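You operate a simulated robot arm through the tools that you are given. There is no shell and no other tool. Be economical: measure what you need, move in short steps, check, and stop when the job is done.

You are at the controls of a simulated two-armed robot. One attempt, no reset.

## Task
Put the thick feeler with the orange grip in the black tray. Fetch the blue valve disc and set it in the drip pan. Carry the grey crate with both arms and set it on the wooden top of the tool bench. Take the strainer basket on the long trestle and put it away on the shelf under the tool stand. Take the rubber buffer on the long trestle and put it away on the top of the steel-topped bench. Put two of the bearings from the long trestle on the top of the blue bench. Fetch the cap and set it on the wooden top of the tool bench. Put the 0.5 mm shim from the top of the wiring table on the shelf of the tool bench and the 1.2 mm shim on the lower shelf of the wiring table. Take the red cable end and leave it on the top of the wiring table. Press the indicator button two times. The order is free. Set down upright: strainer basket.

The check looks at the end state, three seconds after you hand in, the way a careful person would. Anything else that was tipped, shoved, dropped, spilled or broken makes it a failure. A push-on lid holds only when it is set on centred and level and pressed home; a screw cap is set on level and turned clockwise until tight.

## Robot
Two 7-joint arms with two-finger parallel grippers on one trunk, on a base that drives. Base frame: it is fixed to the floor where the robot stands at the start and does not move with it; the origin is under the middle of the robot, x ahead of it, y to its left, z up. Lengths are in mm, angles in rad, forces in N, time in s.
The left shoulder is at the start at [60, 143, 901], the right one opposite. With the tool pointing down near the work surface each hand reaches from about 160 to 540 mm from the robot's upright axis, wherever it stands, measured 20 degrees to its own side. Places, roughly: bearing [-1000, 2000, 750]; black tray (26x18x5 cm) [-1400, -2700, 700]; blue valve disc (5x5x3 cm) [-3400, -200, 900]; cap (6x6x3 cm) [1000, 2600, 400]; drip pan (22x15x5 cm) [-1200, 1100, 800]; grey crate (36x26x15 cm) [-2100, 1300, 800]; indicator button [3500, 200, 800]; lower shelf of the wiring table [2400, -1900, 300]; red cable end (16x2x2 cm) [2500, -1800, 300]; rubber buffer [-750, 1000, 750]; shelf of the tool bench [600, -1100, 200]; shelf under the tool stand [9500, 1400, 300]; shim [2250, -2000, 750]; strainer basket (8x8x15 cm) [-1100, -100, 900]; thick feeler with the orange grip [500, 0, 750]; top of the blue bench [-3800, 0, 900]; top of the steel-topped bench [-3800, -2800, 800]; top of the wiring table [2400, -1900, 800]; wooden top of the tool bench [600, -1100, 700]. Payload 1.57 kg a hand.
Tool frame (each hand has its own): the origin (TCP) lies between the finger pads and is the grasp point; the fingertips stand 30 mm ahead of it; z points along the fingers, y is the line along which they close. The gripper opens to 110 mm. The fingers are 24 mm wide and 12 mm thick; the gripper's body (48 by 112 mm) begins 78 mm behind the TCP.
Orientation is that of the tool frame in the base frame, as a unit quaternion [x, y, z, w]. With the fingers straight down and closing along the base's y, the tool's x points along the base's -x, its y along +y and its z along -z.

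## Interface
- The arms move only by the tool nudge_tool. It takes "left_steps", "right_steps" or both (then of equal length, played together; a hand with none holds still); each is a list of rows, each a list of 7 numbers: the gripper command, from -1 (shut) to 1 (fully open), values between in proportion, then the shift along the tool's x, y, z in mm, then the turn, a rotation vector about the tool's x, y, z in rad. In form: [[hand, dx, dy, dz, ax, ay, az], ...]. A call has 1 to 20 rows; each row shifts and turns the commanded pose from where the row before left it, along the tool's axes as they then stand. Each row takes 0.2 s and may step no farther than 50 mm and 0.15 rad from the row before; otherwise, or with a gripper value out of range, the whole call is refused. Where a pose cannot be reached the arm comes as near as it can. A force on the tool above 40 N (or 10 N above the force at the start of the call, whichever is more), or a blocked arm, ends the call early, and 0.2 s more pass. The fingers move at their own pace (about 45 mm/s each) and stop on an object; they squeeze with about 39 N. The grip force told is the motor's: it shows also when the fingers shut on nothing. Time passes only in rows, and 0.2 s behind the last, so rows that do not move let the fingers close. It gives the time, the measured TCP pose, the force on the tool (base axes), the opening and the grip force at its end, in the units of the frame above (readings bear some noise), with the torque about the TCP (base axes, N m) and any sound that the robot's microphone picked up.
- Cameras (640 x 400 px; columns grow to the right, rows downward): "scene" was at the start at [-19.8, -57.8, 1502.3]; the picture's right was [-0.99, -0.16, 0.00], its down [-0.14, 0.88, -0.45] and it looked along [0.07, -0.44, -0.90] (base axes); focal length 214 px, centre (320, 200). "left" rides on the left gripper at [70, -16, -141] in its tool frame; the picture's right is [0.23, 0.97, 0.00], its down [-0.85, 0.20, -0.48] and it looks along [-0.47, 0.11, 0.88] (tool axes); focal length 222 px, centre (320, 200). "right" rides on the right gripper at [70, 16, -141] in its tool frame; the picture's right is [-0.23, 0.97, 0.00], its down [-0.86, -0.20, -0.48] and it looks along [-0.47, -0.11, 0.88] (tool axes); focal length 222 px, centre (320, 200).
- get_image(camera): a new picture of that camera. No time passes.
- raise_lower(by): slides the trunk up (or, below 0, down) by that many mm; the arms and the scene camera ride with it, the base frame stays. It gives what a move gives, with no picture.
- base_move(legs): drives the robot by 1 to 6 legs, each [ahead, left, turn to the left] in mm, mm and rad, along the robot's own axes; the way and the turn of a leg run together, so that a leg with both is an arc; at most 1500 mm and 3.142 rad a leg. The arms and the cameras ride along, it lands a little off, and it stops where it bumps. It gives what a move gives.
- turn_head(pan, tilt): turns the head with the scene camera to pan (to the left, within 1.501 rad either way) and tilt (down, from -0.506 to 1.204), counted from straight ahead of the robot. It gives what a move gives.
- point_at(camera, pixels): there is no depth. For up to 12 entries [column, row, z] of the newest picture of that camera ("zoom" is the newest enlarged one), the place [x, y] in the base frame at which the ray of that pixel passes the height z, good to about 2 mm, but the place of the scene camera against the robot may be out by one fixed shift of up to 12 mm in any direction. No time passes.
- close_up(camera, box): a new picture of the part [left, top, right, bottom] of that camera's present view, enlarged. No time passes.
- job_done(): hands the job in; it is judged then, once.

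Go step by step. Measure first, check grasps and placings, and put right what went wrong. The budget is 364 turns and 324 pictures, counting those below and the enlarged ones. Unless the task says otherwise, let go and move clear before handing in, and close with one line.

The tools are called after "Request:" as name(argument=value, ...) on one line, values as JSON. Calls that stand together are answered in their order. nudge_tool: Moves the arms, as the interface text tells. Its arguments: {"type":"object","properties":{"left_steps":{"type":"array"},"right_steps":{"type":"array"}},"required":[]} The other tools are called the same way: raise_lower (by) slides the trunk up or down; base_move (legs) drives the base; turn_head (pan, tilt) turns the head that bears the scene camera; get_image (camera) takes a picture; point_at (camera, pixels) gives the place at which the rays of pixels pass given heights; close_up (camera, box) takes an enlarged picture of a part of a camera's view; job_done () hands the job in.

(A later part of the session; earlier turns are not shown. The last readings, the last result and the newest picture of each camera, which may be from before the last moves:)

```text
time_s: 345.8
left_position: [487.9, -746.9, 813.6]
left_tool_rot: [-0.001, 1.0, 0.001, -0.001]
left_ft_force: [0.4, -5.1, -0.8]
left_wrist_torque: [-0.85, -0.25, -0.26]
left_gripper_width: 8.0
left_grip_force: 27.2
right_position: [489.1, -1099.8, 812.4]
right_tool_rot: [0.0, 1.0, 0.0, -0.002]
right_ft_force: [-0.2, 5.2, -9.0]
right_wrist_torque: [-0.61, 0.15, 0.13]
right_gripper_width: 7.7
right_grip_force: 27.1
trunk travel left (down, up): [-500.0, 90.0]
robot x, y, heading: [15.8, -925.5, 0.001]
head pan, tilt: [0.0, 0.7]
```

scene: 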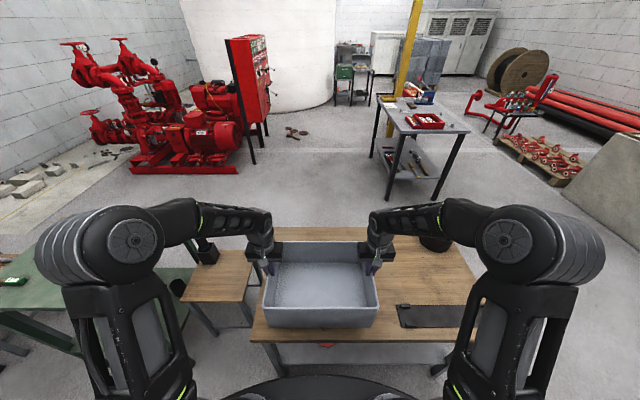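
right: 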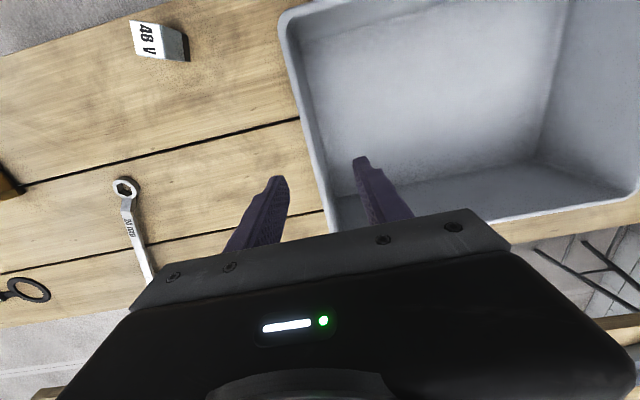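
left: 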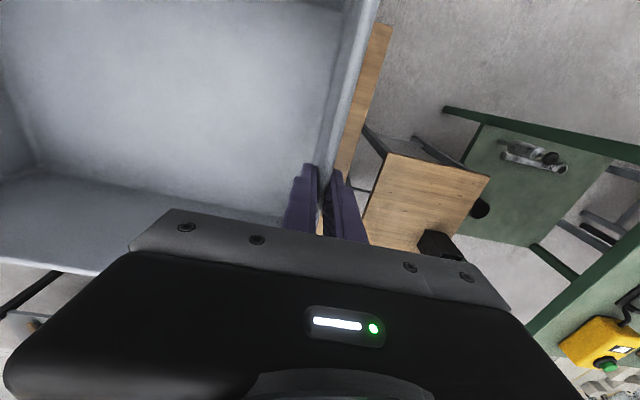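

Request:
nudge_tool(left_steps=[[-1, 0, 0, 5, 0, 0, 0], [-1, 0, 0, 5, 0, 0, 0], [-1, 0, 0, 5, 0, 0, 0], [-1, 0, 0, 5, 0, 0, 0], [-1, 0, 0, 5, 0, 0, 0], [-1, 0, 0, 5, 0, 0, 0]], right_steps=[[-1, 0, 0, 5, 0, 0, 0], [-1, 0, 0, 5, 0, 0, 0], [-1, 0, 0, 5, 0, 0, 0], [-1, 0, 0, 5, 0, 0, 0], [-1, 0, 0, 5, 0, 0, 0], [-1, 0, 0, 5, 0, 0, 0]])

Request:
get_image(camera="scene")

Request:
get_image(camera="right")

```text
time_s: 347.2
left_position: [485.9, -747.4, 786.1]
left_tool_rot: [-0.001, 1.0, 0.001, 0.001]
left_ft_force: [-0.8, -1.7, 24.1]
left_wrist_torque: [-1.44, -0.05, -0.66]
left_gripper_width: 7.9
left_grip_force: 27.0
right_position: [486.9, -1099.3, 785.6]
right_tool_rot: [0.001, 1.0, -0.001, 0.001]
right_ft_force: [1.6, 4.9, 22.5]
right_wrist_torque: [0.01, -0.13, 0.07]
right_gripper_width: 7.8
right_grip_force: 26.8
trunk travel left (down, up): [-500.0, 90.0]
robot x, y, heading: [15.9, -920.0, -0.003]
head pan, tilt: [0.0, 0.7]
```

```text
182 pictures are left
```

scene: 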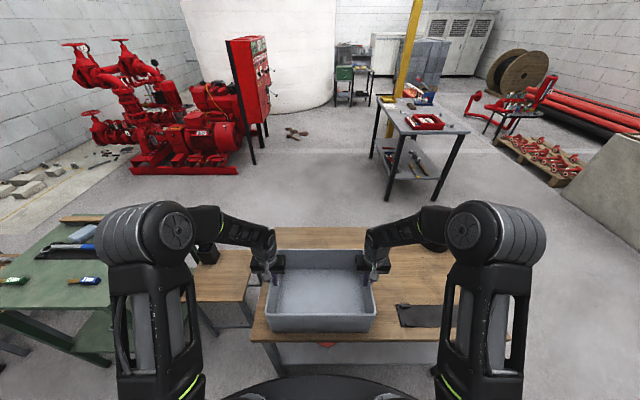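

```text
181 pictures are left
```

right: 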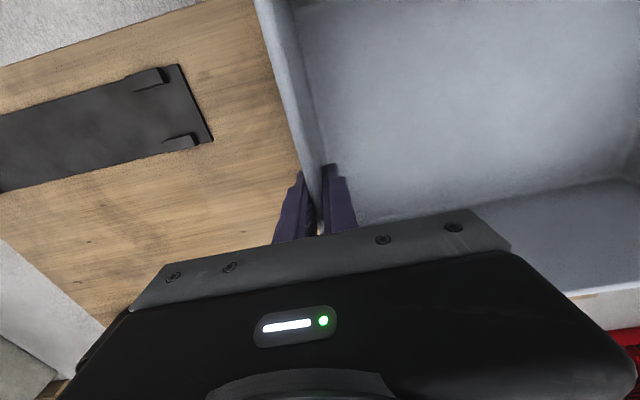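

Crate rests on the top (+24 N each side). Relieve, open, lift off.

Request:
nudge_tool(left_steps=[[-1, 0, 0, -4, 0, 0, 0], [-0.2, 0, 0, 0, 0, 0, 0], [-0.2, 0, 0, 0, 0, 0, 0], [-0.2, 0, 0, 0, 0, 0, 0], [-0.2, 0, 0, -20, 0, 0, 0], [-0.2, 0, 0, -40, 0, 0, 0], [-0.2, 0, 0, -45, 0, 0, 0], [-0.2, 0, 0, -45, 0, 0, 0], [-0.2, 0, 0, -45, 0, 0, 0], [-0.2, 0, 0, -45, 0, 0, 0], [-0.2, 0, 0, 0, 0, 0, 0]], right_steps=[[-1, 0, 0, -4, 0, 0, 0], [-0.2, 0, 0, 0, 0, 0, 0], [-0.2, 0, 0, 0, 0, 0, 0], [-0.2, 0, 0, 0, 0, 0, 0], [-0.2, 0, 0, -20, 0, 0, 0], [-0.2, 0, 0, -40, 0, 0, 0], [-0.2, 0, 0, -45, 0, 0, 0], [-0.2, 0, 0, -45, 0, 0, 0], [-0.2, 0, 0, -45, 0, 0, 0], [-0.2, 0, 0, -45, 0, 0, 0], [-0.2, 0, 0, 0, 0, 0, 0]])

Request:
get_image(camera="scene")

```text
time_s: 349.6
left_position: [488.3, -747.3, 1028.2]
left_tool_rot: [-0.001, 1.0, 0.002, -0.002]
left_ft_force: [0.3, 0.6, -0.7]
left_wrist_torque: [0.01, 0.02, 0.0]
left_gripper_width: 43.7
left_grip_force: 0.0
right_position: [488.0, -1098.9, 1026.7]
right_tool_rot: [0.001, 1.0, 0.0, -0.002]
right_ft_force: [-0.9, -0.5, 0.2]
right_wrist_torque: [0.02, 0.02, 0.01]
right_gripper_width: 44.0
right_grip_force: 0.1
trunk travel left (down, up): [-500.0, 90.0]
robot x, y, heading: [13.5, -922.4, 0.002]
head pan, tilt: [0.0, 0.7]
```

```text
180 pictures are left
```

scene: 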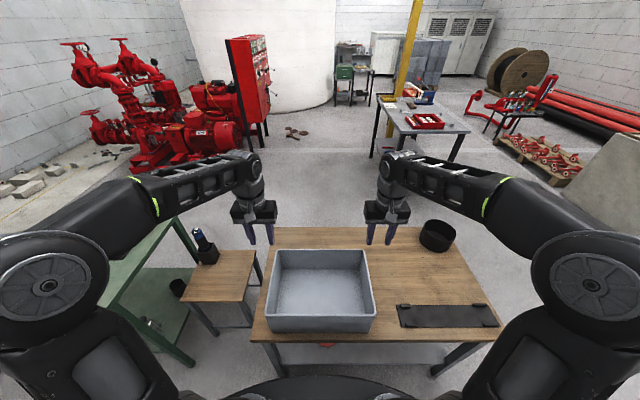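

The crate stands on the wooden top. Next the cap at (1000,2600): back off, turn to +y and drive up the corridor.

Request:
base_move(legs=[[-280, 0, 0], [0, 0, 1.571], [1200, 0, 0], [1100, 0, 0]])

Request:
turn_head(pan=-0.7, tilt=0.5)

Request:
get_image(camera="scene")

```text
time_s: 366.2
left_position: [-395.1, 1847.6, 1027.7]
left_tool_rot: [-0.701, 0.713, 0.001, -0.001]
left_ft_force: [0.8, 0.1, -1.1]
left_wrist_torque: [0.01, 0.02, 0.02]
left_gripper_width: 44.2
left_grip_force: 0.0
right_position: [-44.5, 1839.8, 1026.3]
right_tool_rot: [-0.7, 0.714, -0.001, -0.001]
right_ft_force: [0.0, 0.4, 0.5]
right_wrist_torque: [-0.02, 0.0, -0.01]
right_gripper_width: 44.4
right_grip_force: 0.0
trunk travel left (down, up): [-500.0, 90.0]
robot x, y, heading: [-233.0, 1370.8, 1.554]
head pan, tilt: [0.0, 0.7]
```

```text
time_s: 367.3
left_position: [-394.9, 1846.1, 1027.9]
left_tool_rot: [-0.701, 0.713, 0.001, 0.0]
left_ft_force: [-0.3, -0.2, 0.0]
left_wrist_torque: [-0.04, 0.01, 0.0]
left_gripper_width: 44.1
left_grip_force: 0.0
right_position: [-43.6, 1839.9, 1026.4]
right_tool_rot: [-0.7, 0.714, -0.001, 0.0]
right_ft_force: [-0.7, 0.4, 0.5]
right_wrist_torque: [-0.01, 0.04, -0.01]
right_gripper_width: 43.9
right_grip_force: 0.1
trunk travel left (down, up): [-500.0, 90.0]
robot x, y, heading: [-230.6, 1367.6, 1.554]
head pan, tilt: [-0.7, 0.499]
```

```text
179 pictures are left
```

scene: 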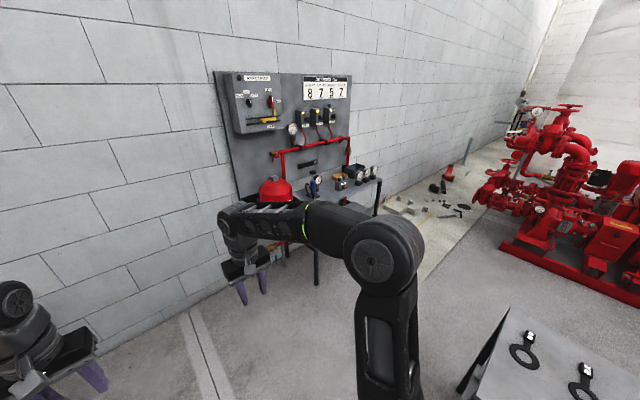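

Request:
point_at(camera="scene", pixels=[[510, 308, 750], [460, 390, 0], [317, 285, 0], [376, 215, 0], [380, 182, 800], [313, 205, 800], [285, 165, 1100]])

Request:
close_up(camera="scene", box=[220, 130, 420, 290])

```text
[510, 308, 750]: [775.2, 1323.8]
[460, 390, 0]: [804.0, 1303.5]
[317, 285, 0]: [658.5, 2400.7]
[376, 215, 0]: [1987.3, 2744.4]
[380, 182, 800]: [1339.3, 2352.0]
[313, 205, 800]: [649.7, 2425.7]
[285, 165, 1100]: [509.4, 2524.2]
```

```text
2.50 times, centred on (320, 210) of scene
```

zoom: 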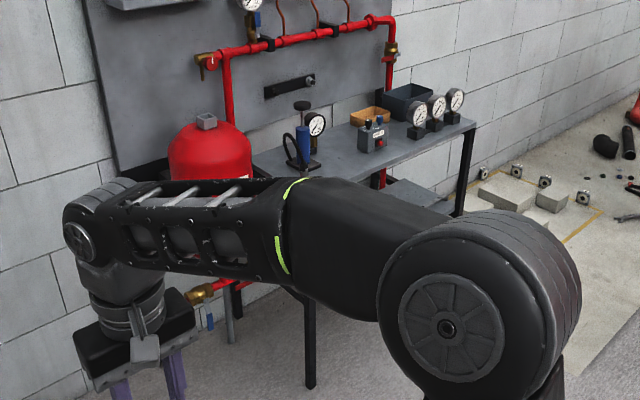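

Panel table: front legs at x≈658 and 1340, y≈2400. Drive to about (880,1780), then lower trunk and look at its lower shelf.

Request:
base_move(legs=[[400, 0, 0.017], [0, -1110, 0]])

Request:
raise_lower(by=-350)

Request:
turn_head(pan=0, tilt=0.6)

Request:
get_image(camera="scene")

```text
time_s: 375.1
left_position: [710.3, 2246.6, 1027.0]
left_tool_rot: [0.711, -0.703, -0.001, 0.002]
left_ft_force: [0.0, -0.2, 0.5]
left_wrist_torque: [-0.01, -0.03, -0.01]
left_gripper_width: 43.9
left_grip_force: 0.0
right_position: [1060.6, 2249.5, 1026.5]
right_tool_rot: [0.71, -0.705, 0.0, 0.001]
right_ft_force: [-0.4, -0.2, -0.5]
right_wrist_torque: [0.0, 0.01, -0.02]
right_gripper_width: 43.9
right_grip_force: 0.1
trunk travel left (down, up): [-500.0, 90.0]
robot x, y, heading: [888.5, 1779.0, 1.582]
head pan, tilt: [-0.7, 0.499]
```

```text
time_s: 378.5
left_position: [709.6, 2247.2, 678.0]
left_tool_rot: [0.711, -0.703, -0.001, 0.001]
left_ft_force: [-0.6, 0.4, 0.1]
left_wrist_torque: [0.03, 0.02, -0.02]
left_gripper_width: 44.1
left_grip_force: 0.0
right_position: [1060.6, 2250.8, 675.4]
right_tool_rot: [0.71, -0.704, 0.0, 0.001]
right_ft_force: [-0.3, -0.2, 0.0]
right_wrist_torque: [-0.02, 0.05, 0.06]
right_gripper_width: 43.9
right_grip_force: 0.0
trunk travel left (down, up): [-150.0, 440.0]
robot x, y, heading: [888.1, 1775.0, 1.581]
head pan, tilt: [-0.7, 0.499]
```

```text
time_s: 379.6
left_position: [710.3, 2246.5, 677.6]
left_tool_rot: [0.711, -0.703, 0.0, 0.001]
left_ft_force: [0.7, 0.3, 0.0]
left_wrist_torque: [0.02, -0.04, -0.01]
left_gripper_width: 43.9
left_grip_force: 0.1
right_position: [1061.3, 2250.4, 677.4]
right_tool_rot: [0.71, -0.704, 0.001, 0.0]
right_ft_force: [0.3, 0.3, -0.3]
right_wrist_torque: [0.01, -0.02, 0.02]
right_gripper_width: 44.0
right_grip_force: 0.0
trunk travel left (down, up): [-150.0, 440.0]
robot x, y, heading: [889.3, 1774.4, 1.579]
head pan, tilt: [0.0, 0.6]
```

```text
177 pictures are left
```

scene: 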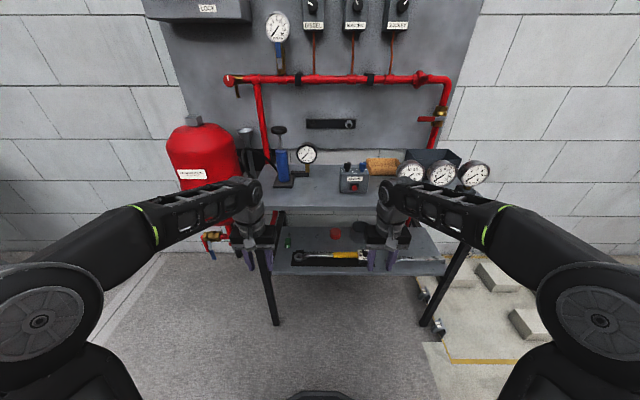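

Request:
close_up(camera="scene", box=[250, 190, 460, 300])

Request:
point_at(camera="scene", pixels=[[335, 233, 400], [277, 325, 0], [424, 325, 0], [270, 205, 780], [300, 255, 380], [355, 272, 380]])

```text
3.05 times, centred on (355, 245) of scene
```

zoom: 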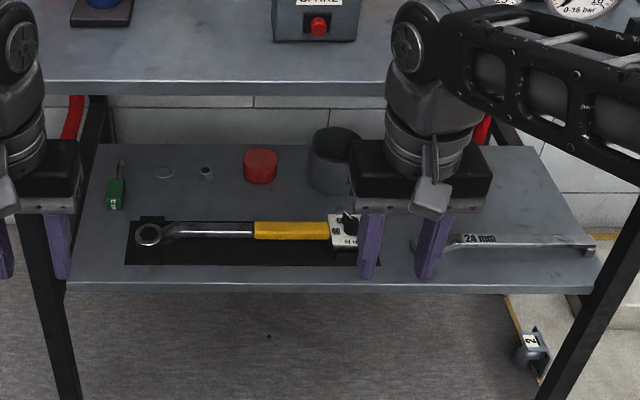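

```text
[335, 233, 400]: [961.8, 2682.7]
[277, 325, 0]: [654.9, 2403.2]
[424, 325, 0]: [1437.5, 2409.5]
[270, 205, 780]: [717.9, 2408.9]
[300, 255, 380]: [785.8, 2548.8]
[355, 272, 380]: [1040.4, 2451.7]
```

The red cap is on the lower shelf at about (962,2685). I need to reach in with the tool pitched forward and its camera on top, so I'll back off and test rolling the left tool by π.

Request:
base_move(legs=[[-330, 0, 0]])

Request:
nudge_tool(left_steps=[[0.3, 0, 0, 0, 0, 0, 0.15], [0.3, 0, 0, 0, 0, 0, 0.15], [0.3, 0, 0, 0, 0, 0, 0.15], [0.3, 0, 0, 0, 0, 0, 0.15], [0.3, 0, 0, 0, 0, 0, 0.15], [0.3, 0, 0, 0, 0, 0, 0.15], [0.3, 0, 0, 0, 0, 0, 0.15], [0.3, 0, 0, 0, 0, 0, 0.15], [0.3, 0, 0, 0, 0, 0, 0.15], [0.3, 0, 0, 0, 0, 0, 0.15], [0.3, 0, 0, 0, 0, 0, 0.15], [0.3, 0, 0, 0, 0, 0, 0.15], [0.3, 0, 0, 0, 0, 0, 0.15], [0.3, 0, 0, 0, 0, 0, 0.15], [0.3, 0, 0, 0, 0, 0, 0.15], [0.3, 0, 0, 0, 0, 0, 0.15], [0.3, 0, 0, 0, 0, 0, 0.15], [0.3, 0, 0, 0, 0, 0, 0.15], [0.3, 0, 0, 0, 0, 0, 0.15], [0.3, 0, 0, 0, 0, 0, 0.15]])

```text
time_s: 381.2
left_position: [726.7, 2076.3, 679.6]
left_tool_rot: [-0.705, 0.71, 0.002, 0.0]
left_ft_force: [0.2, -1.0, -0.8]
left_wrist_torque: [0.05, -0.01, 0.0]
left_gripper_width: 43.9
left_grip_force: 0.1
right_position: [1077.9, 2070.6, 678.1]
right_tool_rot: [-0.704, 0.711, 0.001, 0.0]
right_ft_force: [0.4, 0.2, 0.1]
right_wrist_torque: [0.01, 0.0, 0.02]
right_gripper_width: 43.9
right_grip_force: 0.1
trunk travel left (down, up): [-150.0, 440.0]
robot x, y, heading: [897.4, 1599.9, 1.558]
head pan, tilt: [0.0, 0.6]
stopped in leg 1: the robot was blocked; the commanded pose is now the measured one
```

```text
time_s: 385.4
left_position: [727.5, 2075.2, 679.7]
left_tool_rot: [0.659, 0.752, 0.0, -0.002]
left_ft_force: [-0.1, 0.6, -1.6]
left_wrist_torque: [-0.02, 0.01, -0.01]
left_gripper_width: 71.3
left_grip_force: 0.1
right_position: [1077.8, 2070.7, 678.4]
right_tool_rot: [-0.703, 0.711, 0.002, -0.001]
right_ft_force: [0.3, -0.3, -0.6]
right_wrist_torque: [-0.02, -0.03, 0.03]
right_gripper_width: 44.1
right_grip_force: 0.0
trunk travel left (down, up): [-150.0, 440.0]
robot x, y, heading: [899.5, 1600.8, 1.559]
head pan, tilt: [0.0, 0.6]
```

The base bumped something behind (the grey table leg at y≈1300) and stopped; I'll move forward again. The roll worked; now finish it, pitch the left tool forward 1.2 rad and lower the trunk.

Request:
base_move(legs=[[100, 0, 0.012]])

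Request:
nudge_tool(left_steps=[[0.4, 0, 0, 0, 0, 0, 0.14], [0.4, 15, 0, 0, 0, 0.15, 0], [0.4, 14.8, 0, 2.2, 0, 0.15, 0], [0.4, 14.3, 0, 4.4, 0, 0.15, 0], [0.4, 13.5, 0, 6.5, 0, 0.15, 0], [0.4, 12.4, 0, 8.5, 0, 0.15, 0], [0.4, 11, 0, 10.2, 0, 0.15, 0], [0.4, 9.3, 0, 11.8, 0, 0.15, 0], [0.4, 7.5, 0, 13, 0, 0.15, 0], [0.4, 0, 0, 0, 0, 0, 0]])

Request:
raise_lower(by=-145)

Request:
get_image(camera="left")

Request:
turn_head(pan=0, tilt=0.4)

Request:
get_image(camera="scene")

```text
time_s: 386.5
left_position: [721.6, 2172.0, 678.4]
left_tool_rot: [0.653, 0.757, 0.0, -0.002]
left_ft_force: [-0.3, 0.3, 0.0]
left_wrist_torque: [0.04, 0.0, 0.0]
left_gripper_width: 71.9
left_grip_force: 0.1
right_position: [1072.5, 2170.9, 678.3]
right_tool_rot: [-0.707, 0.707, 0.002, 0.0]
right_ft_force: [0.3, 0.4, -0.3]
right_wrist_torque: [0.01, -0.01, -0.03]
right_gripper_width: 44.2
right_grip_force: 0.2
trunk travel left (down, up): [-150.0, 440.0]
robot x, y, heading: [896.9, 1695.0, 1.573]
head pan, tilt: [0.0, 0.6]
```

```text
time_s: 388.7
left_position: [721.7, 2292.4, 680.2]
left_tool_rot: [0.581, 0.585, 0.398, -0.402]
left_ft_force: [1.4, -0.3, -1.3]
left_wrist_torque: [-0.01, 0.0, 0.0]
left_gripper_width: 77.4
left_grip_force: 0.0
right_position: [1072.8, 2171.4, 678.4]
right_tool_rot: [0.707, -0.707, -0.001, 0.0]
right_ft_force: [0.5, 0.7, -0.1]
right_wrist_torque: [-0.01, 0.05, -0.03]
right_gripper_width: 43.8
right_grip_force: 0.0
trunk travel left (down, up): [-150.0, 440.0]
robot x, y, heading: [899.6, 1699.7, 1.568]
head pan, tilt: [0.0, 0.6]
```

```text
time_s: 390.4
left_position: [721.5, 2291.7, 535.2]
left_tool_rot: [0.581, 0.585, 0.398, -0.402]
left_ft_force: [0.1, 0.2, 0.4]
left_wrist_torque: [0.01, 0.01, 0.02]
left_gripper_width: 77.1
left_grip_force: 0.0
right_position: [1073.3, 2170.9, 533.2]
right_tool_rot: [0.708, -0.706, -0.002, 0.0]
right_ft_force: [0.2, -0.1, 0.6]
right_wrist_torque: [-0.04, 0.02, -0.02]
right_gripper_width: 44.1
right_grip_force: 0.0
trunk travel left (down, up): [-5.0, 585.0]
robot x, y, heading: [897.8, 1698.3, 1.572]
head pan, tilt: [0.0, 0.6]
```

```text
175 pictures are left
```

left: 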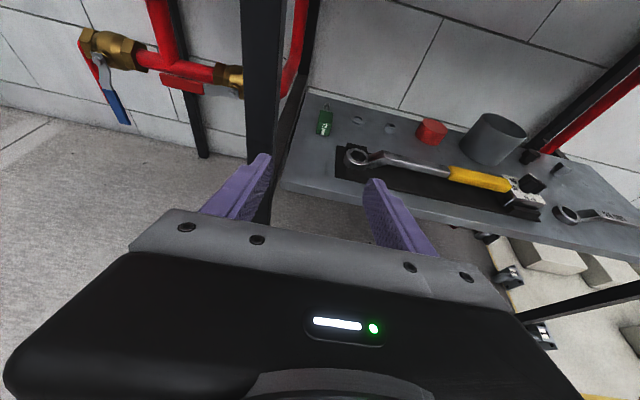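

```text
time_s: 391.2
left_position: [722.6, 2292.2, 536.7]
left_tool_rot: [0.581, 0.585, 0.397, -0.402]
left_ft_force: [-0.1, -0.7, 0.2]
left_wrist_torque: [0.02, 0.01, 0.03]
left_gripper_width: 77.0
left_grip_force: 0.0
right_position: [1073.1, 2172.7, 533.9]
right_tool_rot: [0.708, -0.707, -0.001, 0.0]
right_ft_force: [-0.3, 0.1, -0.4]
right_wrist_torque: [0.0, -0.01, 0.01]
right_gripper_width: 44.0
right_grip_force: 0.0
trunk travel left (down, up): [-5.0, 585.0]
robot x, y, heading: [901.7, 1702.1, 1.57]
head pan, tilt: [0.0, 0.4]
```

```text
174 pictures are left
```

scene: 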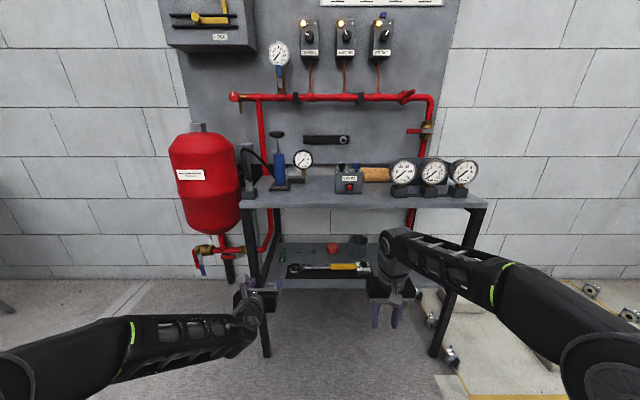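

The left view shows the red cap at (432,130). Triangulating the cap and shelf heights with both cameras.

Request:
point_at(camera="left", pixels=[[431, 142, 300], [431, 142, 340], [431, 142, 380], [431, 142, 420], [282, 185, 340], [282, 185, 380]])

Request:
close_up(camera="scene", box=[240, 210, 460, 310])

Request:
point_at(camera="scene", pixels=[[332, 251, 300], [332, 251, 340], [332, 251, 380], [332, 251, 420], [268, 288, 340], [268, 288, 380]])

```text
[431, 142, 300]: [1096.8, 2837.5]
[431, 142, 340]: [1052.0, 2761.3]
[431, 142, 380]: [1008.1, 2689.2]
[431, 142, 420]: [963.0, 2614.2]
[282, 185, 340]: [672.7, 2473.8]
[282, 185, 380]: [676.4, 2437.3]
```

```text
2.91 times, centred on (350, 260) of scene
```

zoom: 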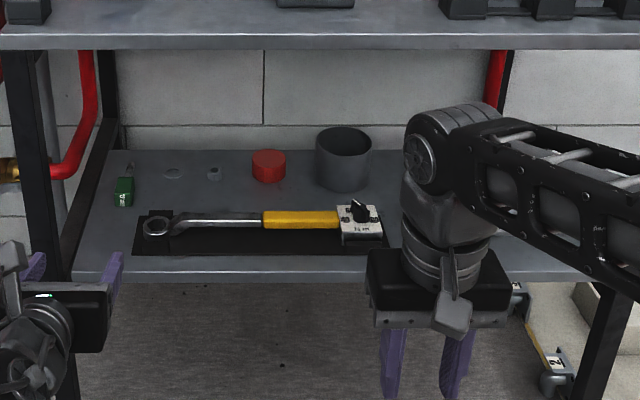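

```text
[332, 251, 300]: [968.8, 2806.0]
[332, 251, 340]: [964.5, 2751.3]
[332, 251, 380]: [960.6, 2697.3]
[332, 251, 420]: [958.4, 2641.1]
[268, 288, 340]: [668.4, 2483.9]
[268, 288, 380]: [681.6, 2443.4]
```

Cap ≈(965,2640), shelf z≈412. Retract the right hand, shift the left hand 120 mm to the right, and creep forward.

Request:
nudge_tool(left_steps=[[0.4, 0, 30, 0, 0, 0, 0], [0.4, 0, 30, 0, 0, 0, 0], [0.4, 0, 30, 0, 0, 0, 0], [0.4, 0, 30, 0, 0, 0, 0], [0.4, 0, 0, 0, 0, 0, 0]], right_steps=[[0, 45, 0, 0, 0, 0, 0], [0, 45, 0, 0, 0, 0, 0], [0, 45, 0, 0, 0, 0, 0], [0, 45, 0, 0, 0, 0, 0], [0, 20, 0, 0, 0, 0, 0]])

Request:
base_move(legs=[[0, -120, 0], [150, 0, 0]])

Request:
get_image(camera="left")

Request:
get_image(camera="scene")

```text
time_s: 392.4
left_position: [842.1, 2291.8, 536.3]
left_tool_rot: [0.581, 0.585, 0.397, -0.402]
left_ft_force: [0.4, 0.3, -1.2]
left_wrist_torque: [0.01, -0.01, -0.03]
left_gripper_width: 77.0
left_grip_force: 0.0
right_position: [1073.2, 1968.7, 534.6]
right_tool_rot: [0.708, -0.706, -0.001, 0.0]
right_ft_force: [0.2, 0.8, 0.7]
right_wrist_torque: [-0.02, -0.01, -0.03]
right_gripper_width: 55.1
right_grip_force: 0.1
trunk travel left (down, up): [-5.0, 585.0]
robot x, y, heading: [897.2, 1699.2, 1.571]
head pan, tilt: [0.0, 0.4]
```

```text
time_s: 394.6
left_position: [961.1, 2437.8, 535.9]
left_tool_rot: [0.58, 0.586, 0.397, -0.403]
left_ft_force: [0.2, 0.7, -0.2]
left_wrist_torque: [0.0, 0.03, 0.04]
left_gripper_width: 77.0
left_grip_force: 0.0
right_position: [1194.1, 2115.5, 535.1]
right_tool_rot: [0.709, -0.705, -0.001, 0.0]
right_ft_force: [0.1, -0.4, 0.0]
right_wrist_torque: [0.0, -0.01, 0.01]
right_gripper_width: 54.9
right_grip_force: 0.0
trunk travel left (down, up): [-5.0, 585.0]
robot x, y, heading: [1017.5, 1844.7, 1.574]
head pan, tilt: [0.0, 0.4]
```

```text
172 pictures are left
```

left: 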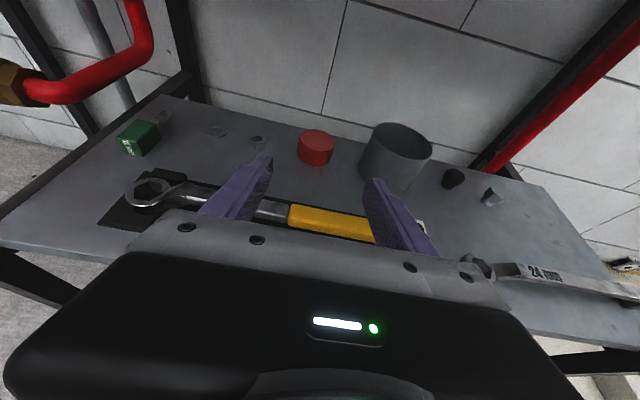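

```text
171 pictures are left
```

scene: 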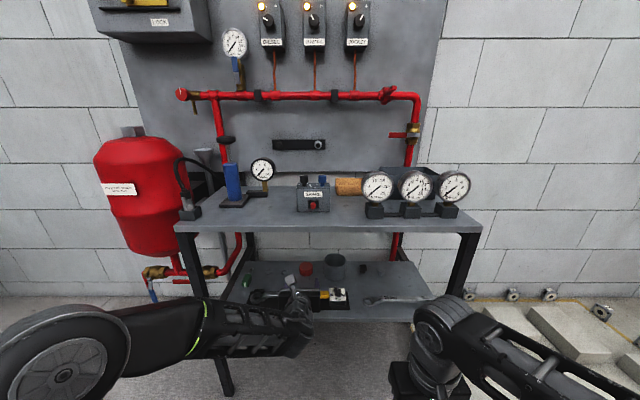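

Request:
point_at(camera="left", pixels=[[317, 162, 380], [317, 162, 400], [317, 162, 420], [317, 162, 440], [316, 134, 440], [299, 150, 420], [334, 152, 420], [362, 180, 420]])

Request:
close_up(camera="left", box=[240, 100, 460, 240])

```text
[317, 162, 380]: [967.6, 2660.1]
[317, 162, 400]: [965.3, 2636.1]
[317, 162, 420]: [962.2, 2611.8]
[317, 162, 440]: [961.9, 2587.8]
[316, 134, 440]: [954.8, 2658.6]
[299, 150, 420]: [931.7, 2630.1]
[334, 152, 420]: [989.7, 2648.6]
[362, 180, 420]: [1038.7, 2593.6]
```

```text
2.86 times, centred on (350, 170) of left
```

zoom: 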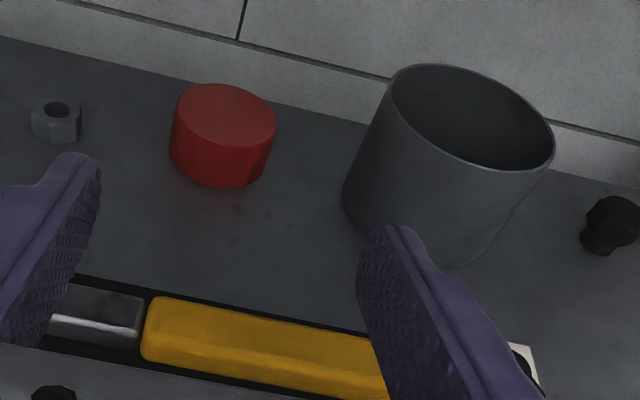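

Consistent: cap centre ≈(962,2643), shelf z≈418. Drive 188 mm ahead at the present height and check.

Request:
base_move(legs=[[188, 0, 0]])

Request:
get_image(camera="left")

Request:
get_image(camera="scene")

```text
time_s: 396.1
left_position: [960.0, 2627.1, 536.1]
left_tool_rot: [0.581, 0.586, 0.397, -0.402]
left_ft_force: [-0.4, 0.0, 0.5]
left_wrist_torque: [0.0, 0.0, 0.02]
left_gripper_width: 77.0
left_grip_force: 0.0
right_position: [1193.5, 2304.2, 533.9]
right_tool_rot: [0.709, -0.706, -0.002, -0.001]
right_ft_force: [-0.4, 0.2, 0.3]
right_wrist_torque: [-0.01, 0.01, 0.01]
right_gripper_width: 55.0
right_grip_force: 0.1
trunk travel left (down, up): [-5.0, 585.0]
robot x, y, heading: [1019.8, 2031.7, 1.576]
head pan, tilt: [0.0, 0.4]
```

```text
169 pictures are left
```

left: 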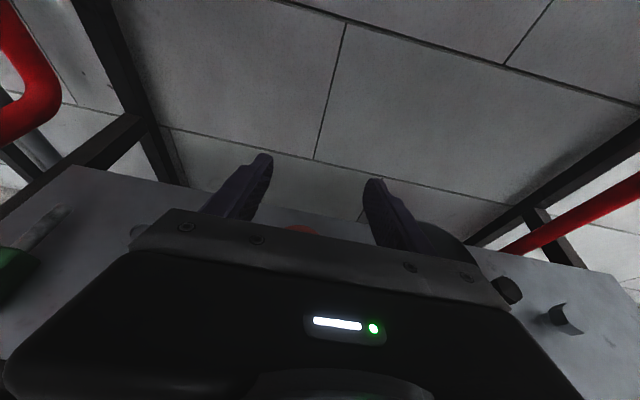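

```text
168 pictures are left
```

scene: 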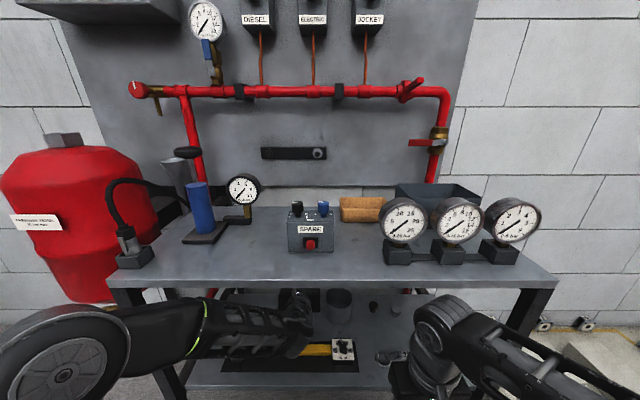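

Now lower 60 mm and check the view.

Request:
nudge_tool(left_steps=[[0.4, -28, 2, 10.9, 0, 0, 0], [0.4, -28, 0, 10.9, 0, 0, 0], [0.4, 0, 0, 0, 0, 0, 0]])

Request:
get_image(camera="left")

```text
time_s: 396.9
left_position: [964.0, 2627.6, 475.8]
left_tool_rot: [0.58, 0.586, 0.397, -0.403]
left_ft_force: [-0.6, -0.1, 0.0]
left_wrist_torque: [0.01, 0.04, -0.02]
left_gripper_width: 77.1
left_grip_force: 0.1
right_position: [1193.5, 2304.9, 533.2]
right_tool_rot: [0.709, -0.706, -0.001, 0.0]
right_ft_force: [0.2, 0.5, -0.3]
right_wrist_torque: [0.01, -0.02, -0.01]
right_gripper_width: 55.0
right_grip_force: 0.1
trunk travel left (down, up): [-5.0, 585.0]
robot x, y, heading: [1016.3, 2032.2, 1.573]
head pan, tilt: [0.0, 0.4]
```

```text
167 pictures are left
```

left: 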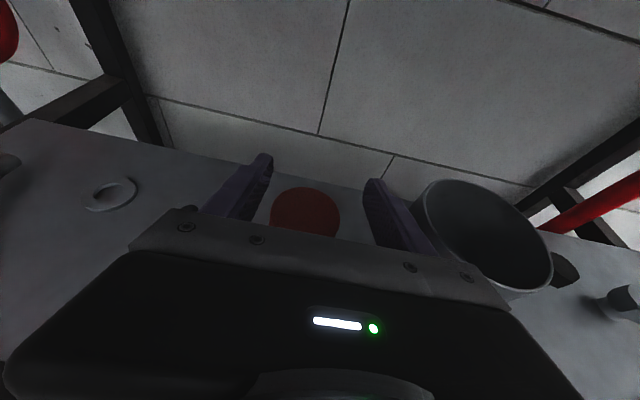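

Request:
point_at(camera="left", pixels=[[305, 212, 448], [272, 210, 448], [340, 213, 448]])

Request:
close_up(camera="left", box=[220, 130, 420, 270])

```text
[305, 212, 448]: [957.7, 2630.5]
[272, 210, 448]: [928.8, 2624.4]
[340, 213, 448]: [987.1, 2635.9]
```

```text
2.86 times, centred on (320, 200) of left
```

zoom: 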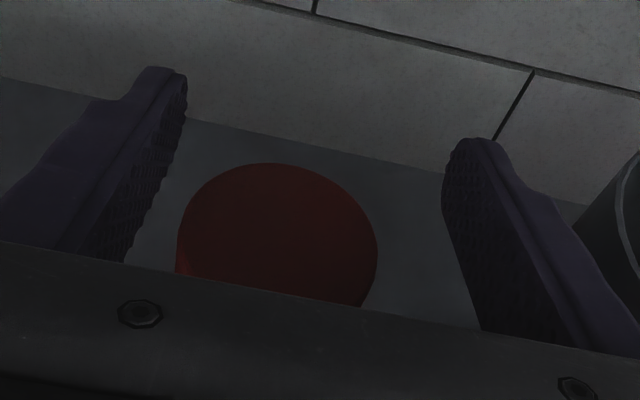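

Cap centre (957.7,2631). Shift 6 left, 10 back, then down 30 guarded and close.

Request:
nudge_tool(left_steps=[[0.4, -3.6, -6, -9.3, 0, 0, 0], [0.4, -14, 0, 5.4, 0, 0, 0], [0.4, -9.3, 0, 3.6, 0, 0, 0], [0.4, -4.7, 0, 1.8, 0, 0, 0], [0.4, -2.8, 0, 1.1, 0, 0, 0], [0.4, 0, 0, 0, 0, 0, 0]])

Request:
get_image(camera="left")

```text
time_s: 398.3
left_position: [956.5, 2617.5, 443.3]
left_tool_rot: [0.58, 0.586, 0.398, -0.403]
left_ft_force: [-0.2, 1.3, 1.4]
left_wrist_torque: [-0.33, 0.01, 0.0]
left_gripper_width: 77.1
left_grip_force: 0.0
right_position: [1192.7, 2303.6, 532.9]
right_tool_rot: [0.709, -0.705, -0.001, 0.0]
right_ft_force: [-0.6, -0.1, 0.2]
right_wrist_torque: [0.0, 0.01, 0.0]
right_gripper_width: 55.0
right_grip_force: 0.1
trunk travel left (down, up): [-5.0, 585.0]
robot x, y, heading: [1015.3, 2037.4, 1.573]
head pan, tilt: [0.0, 0.4]
```

```text
165 pictures are left
```

left: 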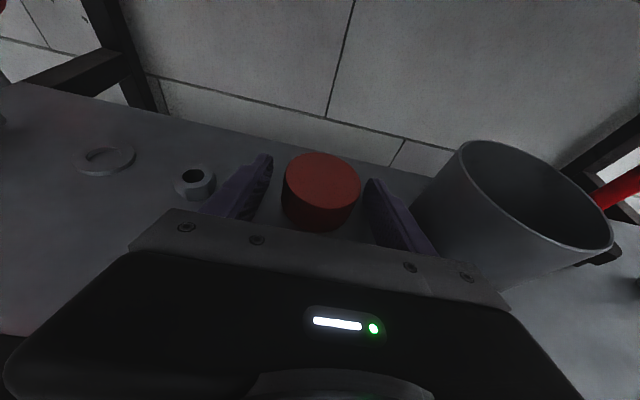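

The cap sits between the fingers. Close.

Request:
nudge_tool(left_steps=[[-1, 0, 0, 0, 0, 0, 0], [-1, 0, 0, 0, 0, 0, 0], [-1, 0, 0, 0, 0, 0, 0], [-1, 0, 0, 0, 0, 0, 0], [-1, 0, 0, 0, 0, 0, 0], [-1, 4.7, 0, -1.8, 0, 0, 0], [-1, 9.3, 0, -3.6, 0, 0, 0], [-1, 14, 0, -5.4, 0, 0, 0], [-1, 18, 0, -7, 0, 0, 0], [-1, 0, 0, 0, 0, 0, 0]])

Request:
get_image(camera="left")

```text
time_s: 400.5
left_position: [958.0, 2618.5, 493.0]
left_tool_rot: [0.58, 0.586, 0.397, -0.403]
left_ft_force: [0.1, -0.3, -2.2]
left_wrist_torque: [0.01, 0.03, -0.02]
left_gripper_width: 54.9
left_grip_force: 39.3
right_position: [1191.8, 2304.7, 533.3]
right_tool_rot: [0.709, -0.705, -0.002, 0.0]
right_ft_force: [0.6, -0.2, -0.1]
right_wrist_torque: [0.01, 0.01, -0.02]
right_gripper_width: 55.0
right_grip_force: 0.2
trunk travel left (down, up): [-5.0, 585.0]
robot x, y, heading: [1017.2, 2033.0, 1.572]
head pan, tilt: [0.0, 0.4]
```

```text
164 pictures are left
```

left: 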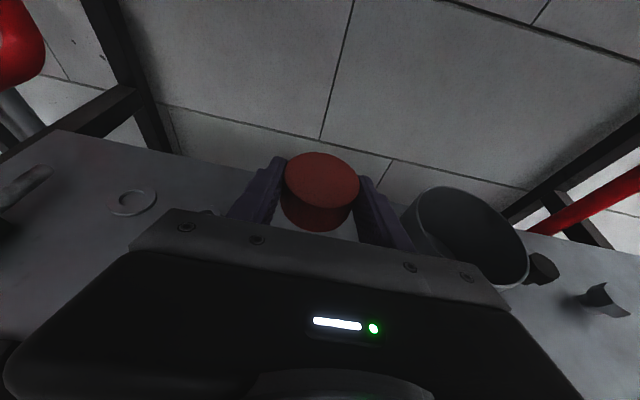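

Cap held (55 mm). Withdraw: back up, raise trunk, and drive to the tool bench.

Request:
nudge_tool(left_steps=[[-1, 28, 0, -10.9, 0, 0, 0], [-1, 14, 0, -5.4, 0, 0, 0], [-1, 0, 0, 0, 0, 0, 0]])

Request:
base_move(legs=[[-340, 0, 0]])

Request:
raise_lower(by=450)

Request:
base_move(legs=[[0, 1240, 0], [-1200, 0, 0], [-1400, 0, 0], [0, 0, -1.571]])

Request:
turn_head(pan=0, tilt=0.7)

Request:
get_image(camera="scene")

```text
time_s: 401.3
left_position: [956.7, 2619.3, 537.1]
left_tool_rot: [0.581, 0.587, 0.396, -0.402]
left_ft_force: [-1.0, -0.6, -1.0]
left_wrist_torque: [0.0, -0.01, -0.01]
left_gripper_width: 55.0
left_grip_force: 38.9
right_position: [1193.9, 2305.4, 534.3]
right_tool_rot: [0.709, -0.705, -0.002, 0.0]
right_ft_force: [-1.0, -0.3, 0.4]
right_wrist_torque: [0.0, 0.01, -0.02]
right_gripper_width: 54.9
right_grip_force: 0.2
trunk travel left (down, up): [-5.0, 585.0]
robot x, y, heading: [1018.2, 2030.7, 1.577]
head pan, tilt: [0.0, 0.4]
```

```text
time_s: 403.6
left_position: [957.3, 2280.2, 537.0]
left_tool_rot: [0.581, 0.585, 0.398, -0.402]
left_ft_force: [0.2, 0.0, -1.6]
left_wrist_torque: [-0.02, 0.02, 0.02]
left_gripper_width: 55.0
left_grip_force: 39.1
right_position: [1194.2, 1964.8, 533.2]
right_tool_rot: [0.708, -0.706, -0.001, 0.0]
right_ft_force: [1.1, 0.8, -0.2]
right_wrist_torque: [0.01, -0.01, 0.01]
right_gripper_width: 55.0
right_grip_force: 0.0
trunk travel left (down, up): [-5.0, 585.0]
robot x, y, heading: [1020.3, 1698.9, 1.57]
head pan, tilt: [0.0, 0.4]
```

```text
refused: 450 is not a number from -400 to 400
```

```text
time_s: 424.9
left_position: [340.2, -650.3, 533.8]
left_tool_rot: [0.813, 0.139, 0.557, -0.097]
left_ft_force: [-0.9, 0.2, -0.9]
left_wrist_torque: [-0.03, 0.02, 0.03]
left_gripper_width: 54.9
left_grip_force: 39.1
right_position: [115.1, -981.6, 533.8]
right_tool_rot: [-0.154, 0.988, 0.002, 0.0]
right_ft_force: [-0.4, 0.1, 0.0]
right_wrist_torque: [0.01, 0.03, -0.03]
right_gripper_width: 55.1
right_grip_force: 0.0
trunk travel left (down, up): [-5.0, 585.0]
robot x, y, heading: [-193.8, -896.8, 0.307]
head pan, tilt: [0.0, 0.4]
stopped in leg 4: the force on the tool passed its limit at 60 N (the readings are from after the stop); the commanded pose is now the measured one
```

```text
time_s: 425.7
left_position: [340.7, -649.3, 534.9]
left_tool_rot: [0.813, 0.14, 0.556, -0.097]
left_ft_force: [-1.1, 0.4, -2.0]
left_wrist_torque: [0.01, 0.0, 0.0]
left_gripper_width: 54.8
left_grip_force: 39.3
right_position: [115.8, -981.7, 533.5]
right_tool_rot: [-0.155, 0.988, 0.001, 0.0]
right_ft_force: [-0.3, 0.2, 0.3]
right_wrist_torque: [0.01, 0.0, 0.0]
right_gripper_width: 55.0
right_grip_force: 0.1
trunk travel left (down, up): [-5.0, 585.0]
robot x, y, heading: [-197.0, -894.0, 0.299]
head pan, tilt: [0.0, 0.7]
```

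```text
163 pictures are left
```

scene: 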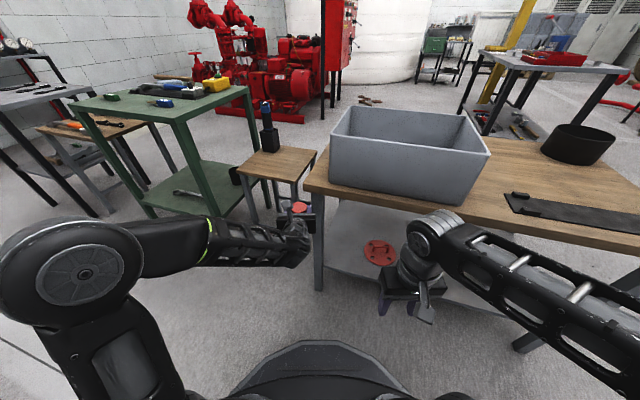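

The trunk raise was refused (limit 400), so the low hand brushed the bench leg and the drive stopped; the cap is still held and the crate looks fine. Back away, raise the trunk 400, then finish the turn.

Request:
base_move(legs=[[-200, 0, 0]])

Request:
raise_lower(by=400)

Request:
base_move(legs=[[0, 0, -0.3]])

Request:
get_image(camera="scene")

Request:
get_image(camera="left")

```text
time_s: 427.3
left_position: [148.1, -714.0, 534.3]
left_tool_rot: [0.813, 0.138, 0.557, -0.096]
left_ft_force: [-0.5, -0.8, -1.1]
left_wrist_torque: [0.01, 0.01, -0.02]
left_gripper_width: 54.6
left_grip_force: 39.1
right_position: [-79.4, -1042.7, 533.1]
right_tool_rot: [-0.152, 0.988, 0.001, 0.001]
right_ft_force: [-0.8, -0.7, 0.8]
right_wrist_torque: [-0.05, 0.0, -0.01]
right_gripper_width: 54.7
right_grip_force: 0.0
trunk travel left (down, up): [-5.0, 585.0]
robot x, y, heading: [-390.8, -957.5, 0.302]
head pan, tilt: [0.0, 0.7]
```

```text
time_s: 431.1
left_position: [148.8, -712.0, 934.9]
left_tool_rot: [0.814, 0.14, 0.556, -0.097]
left_ft_force: [-0.2, 1.0, -1.2]
left_wrist_torque: [0.0, -0.01, -0.01]
left_gripper_width: 55.0
left_grip_force: 38.9
right_position: [-79.3, -1045.1, 932.6]
right_tool_rot: [-0.152, 0.988, 0.002, 0.0]
right_ft_force: [0.3, 0.1, -0.2]
right_wrist_torque: [-0.03, 0.0, 0.0]
right_gripper_width: 55.1
right_grip_force: 0.1
trunk travel left (down, up): [-405.0, 185.0]
robot x, y, heading: [-387.9, -957.7, 0.302]
head pan, tilt: [0.0, 0.7]
```

```text
time_s: 432.5
left_position: [195.7, -885.7, 934.6]
left_tool_rot: [0.825, 0.013, 0.565, -0.011]
left_ft_force: [0.7, -0.3, -1.6]
left_wrist_torque: [-0.02, 0.01, -0.01]
left_gripper_width: 54.8
left_grip_force: 38.6
right_position: [-119.0, -1133.7, 934.1]
right_tool_rot: [-0.001, 1.0, 0.001, 0.001]
right_ft_force: [-0.5, -0.3, 0.1]
right_wrist_torque: [-0.06, -0.01, 0.0]
right_gripper_width: 54.9
right_grip_force: 0.1
trunk travel left (down, up): [-405.0, 185.0]
robot x, y, heading: [-388.3, -958.4, 0.0]
head pan, tilt: [0.0, 0.7]
```

```text
162 pictures are left
```

scene: 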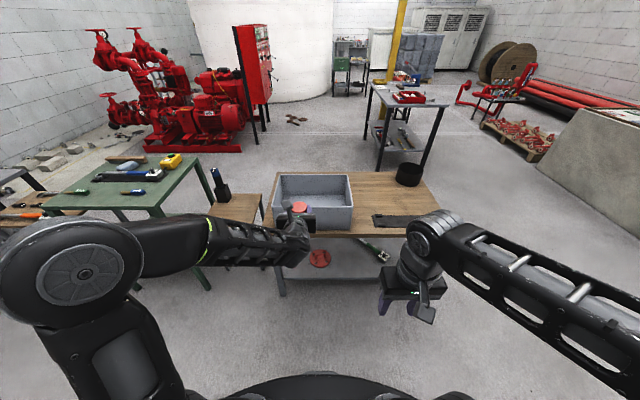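

```text
161 pictures are left
```

left: 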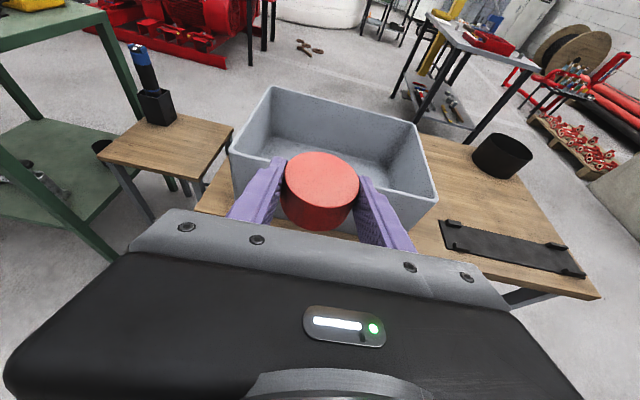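

Request:
point_at(camera="left", pixels=[[440, 222, 650], [562, 243, 650], [585, 278, 650], [432, 190, 650], [487, 170, 650], [460, 180, 650], [195, 212, 645], [600, 298, 645]])

Request:
point_at(camera="scene", pixels=[[281, 293, 0], [372, 217, 650], [398, 182, 650], [351, 226, 650]])

```text
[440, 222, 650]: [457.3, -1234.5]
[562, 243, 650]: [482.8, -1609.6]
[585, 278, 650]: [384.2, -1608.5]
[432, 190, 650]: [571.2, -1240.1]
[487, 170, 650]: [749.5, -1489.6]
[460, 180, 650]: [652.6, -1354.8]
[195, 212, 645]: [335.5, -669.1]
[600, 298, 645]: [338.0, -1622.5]
```

```text
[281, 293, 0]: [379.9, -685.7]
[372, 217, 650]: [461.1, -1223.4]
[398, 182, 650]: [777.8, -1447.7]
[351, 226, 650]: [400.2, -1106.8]
```

Bench corners unchanged. Target for the cap: (570,−1225), behind the black plate. Drive right 340 and ahead 360.

Request:
base_move(legs=[[0, -340, 0], [355, 0, 0]])

Request:
nudge_tool(left_steps=[[-1, -37.3, 0, 14.5, 0, 0, 0], [-1, -37.3, 0, 14.5, 0, 0, 0], [-1, -37.3, 0, 14.5, 0, 0, 0], [-1, -37.3, 0, 14.5, 0, 0, 0], [-1, -28, 0, 10.9, 0, 0, 0], [-1, 0, 0, 0, 0, 0, 0]])

Request:
get_image(camera="left")

Request:
get_image(camera="scene")

```text
time_s: 436.6
left_position: [543.9, -1225.9, 934.8]
left_tool_rot: [0.826, 0.012, 0.564, -0.009]
left_ft_force: [-0.3, 0.6, -2.0]
left_wrist_torque: [0.01, 0.01, -0.03]
left_gripper_width: 55.1
left_grip_force: 38.6
right_position: [227.5, -1472.0, 934.6]
right_tool_rot: [0.0, 1.0, 0.001, 0.0]
right_ft_force: [-0.1, 0.1, -0.1]
right_wrist_torque: [0.07, 0.03, 0.0]
right_gripper_width: 55.0
right_grip_force: 0.0
trunk travel left (down, up): [-405.0, 185.0]
robot x, y, heading: [-46.0, -1291.5, -0.005]
head pan, tilt: [0.0, 0.7]
```

```text
time_s: 438.0
left_position: [543.9, -1226.3, 742.4]
left_tool_rot: [0.825, 0.012, 0.566, -0.01]
left_ft_force: [-0.6, 0.3, -1.7]
left_wrist_torque: [0.02, 0.03, -0.02]
left_gripper_width: 54.6
left_grip_force: 39.2
right_position: [225.7, -1472.4, 933.3]
right_tool_rot: [0.001, 1.0, 0.001, 0.001]
right_ft_force: [-0.8, -0.1, 0.0]
right_wrist_torque: [0.02, 0.01, 0.0]
right_gripper_width: 54.7
right_grip_force: 0.0
trunk travel left (down, up): [-405.0, 185.0]
robot x, y, heading: [-43.9, -1294.2, -0.004]
head pan, tilt: [0.0, 0.7]
```

```text
160 pictures are left
```

left: 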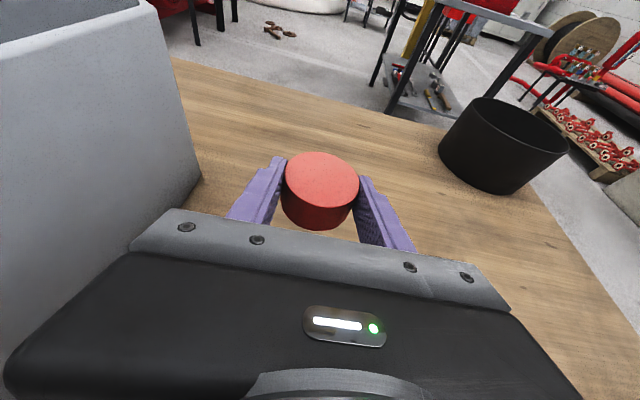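

```text
159 pictures are left
```

scene: 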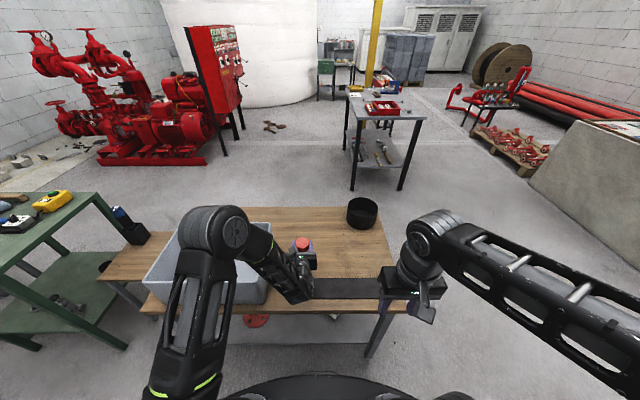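

The left elbow is above the crate, so I lower in stages and watch it.

Request:
nudge_tool(left_steps=[[-1, -18.6, 0, 7.2, 0, 0, 0], [-1, -18.6, 0, 7.2, 0, 0, 0], [-1, -9.3, 0, 3.6, 0, 0, 0], [-1, 0, 0, 0, 0, 0, 0]])

Request:
close_up(camera="scene", box=[110, 180, 390, 370])

```text
time_s: 439.0
left_position: [543.6, -1226.0, 693.9]
left_tool_rot: [0.825, 0.012, 0.565, -0.01]
left_ft_force: [-0.8, 0.2, -1.6]
left_wrist_torque: [-0.01, 0.05, 0.0]
left_gripper_width: 54.9
left_grip_force: 38.5
right_position: [226.3, -1472.0, 932.9]
right_tool_rot: [0.002, 1.0, 0.002, 0.0]
right_ft_force: [0.1, 0.2, 0.4]
right_wrist_torque: [0.0, 0.06, -0.04]
right_gripper_width: 55.1
right_grip_force: 0.1
trunk travel left (down, up): [-405.0, 185.0]
robot x, y, heading: [-44.8, -1296.9, 0.001]
head pan, tilt: [0.0, 0.7]
```

```text
2.11 times, centred on (250, 275) of scene
```

zoom: 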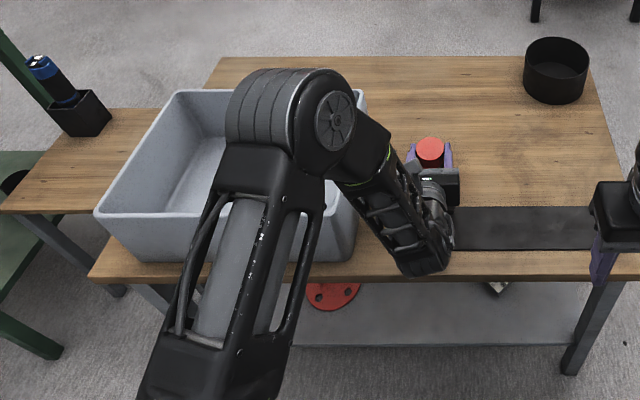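

Request:
nudge_tool(left_steps=[[-1, -7.5, 0, 2.9, 0, 0, 0], [-1, -4.7, 0, 1.8, 0, 0, 0], [-1, -3.7, 0, 1.4, 0, 0, 0], [-1, -2.8, 0, 1.1, 0, 0, 0], [-1, -2.8, 0, 1.1, 0, 0, 0], [-1, -2.8, 0, 1.1, 0, 0, 0], [-1, -2.8, 0, 1.1, 0, 0, 0], [-1, -2.8, 0, 1.1, 0, 0, 0]])

Request:
get_image(camera="left")

```text
time_s: 439.6
left_position: [545.3, -1224.2, 686.4]
left_tool_rot: [0.821, 0.013, 0.571, -0.009]
left_ft_force: [-0.8, 2.1, 15.4]
left_wrist_torque: [-0.17, 1.56, -0.07]
left_gripper_width: 54.9
left_grip_force: 38.3
right_position: [226.7, -1471.3, 934.0]
right_tool_rot: [0.002, 1.0, 0.0, 0.0]
right_ft_force: [-0.4, 0.3, 0.5]
right_wrist_torque: [-0.01, 0.02, -0.04]
right_gripper_width: 54.6
right_grip_force: 0.1
trunk travel left (down, up): [-405.0, 185.0]
robot x, y, heading: [-42.5, -1298.4, 0.001]
head pan, tilt: [0.0, 0.7]
stopped in row 3 (left hand): the force on the tool passed its limit at 46 N (the readings are from after the stop); the commanded pose is now the measured one
```

```text
157 pictures are left
```

left: 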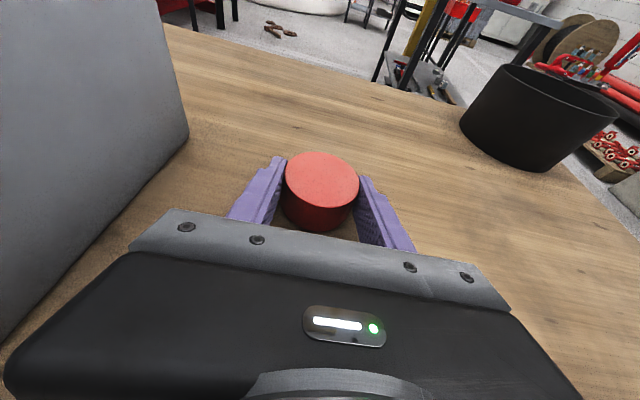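

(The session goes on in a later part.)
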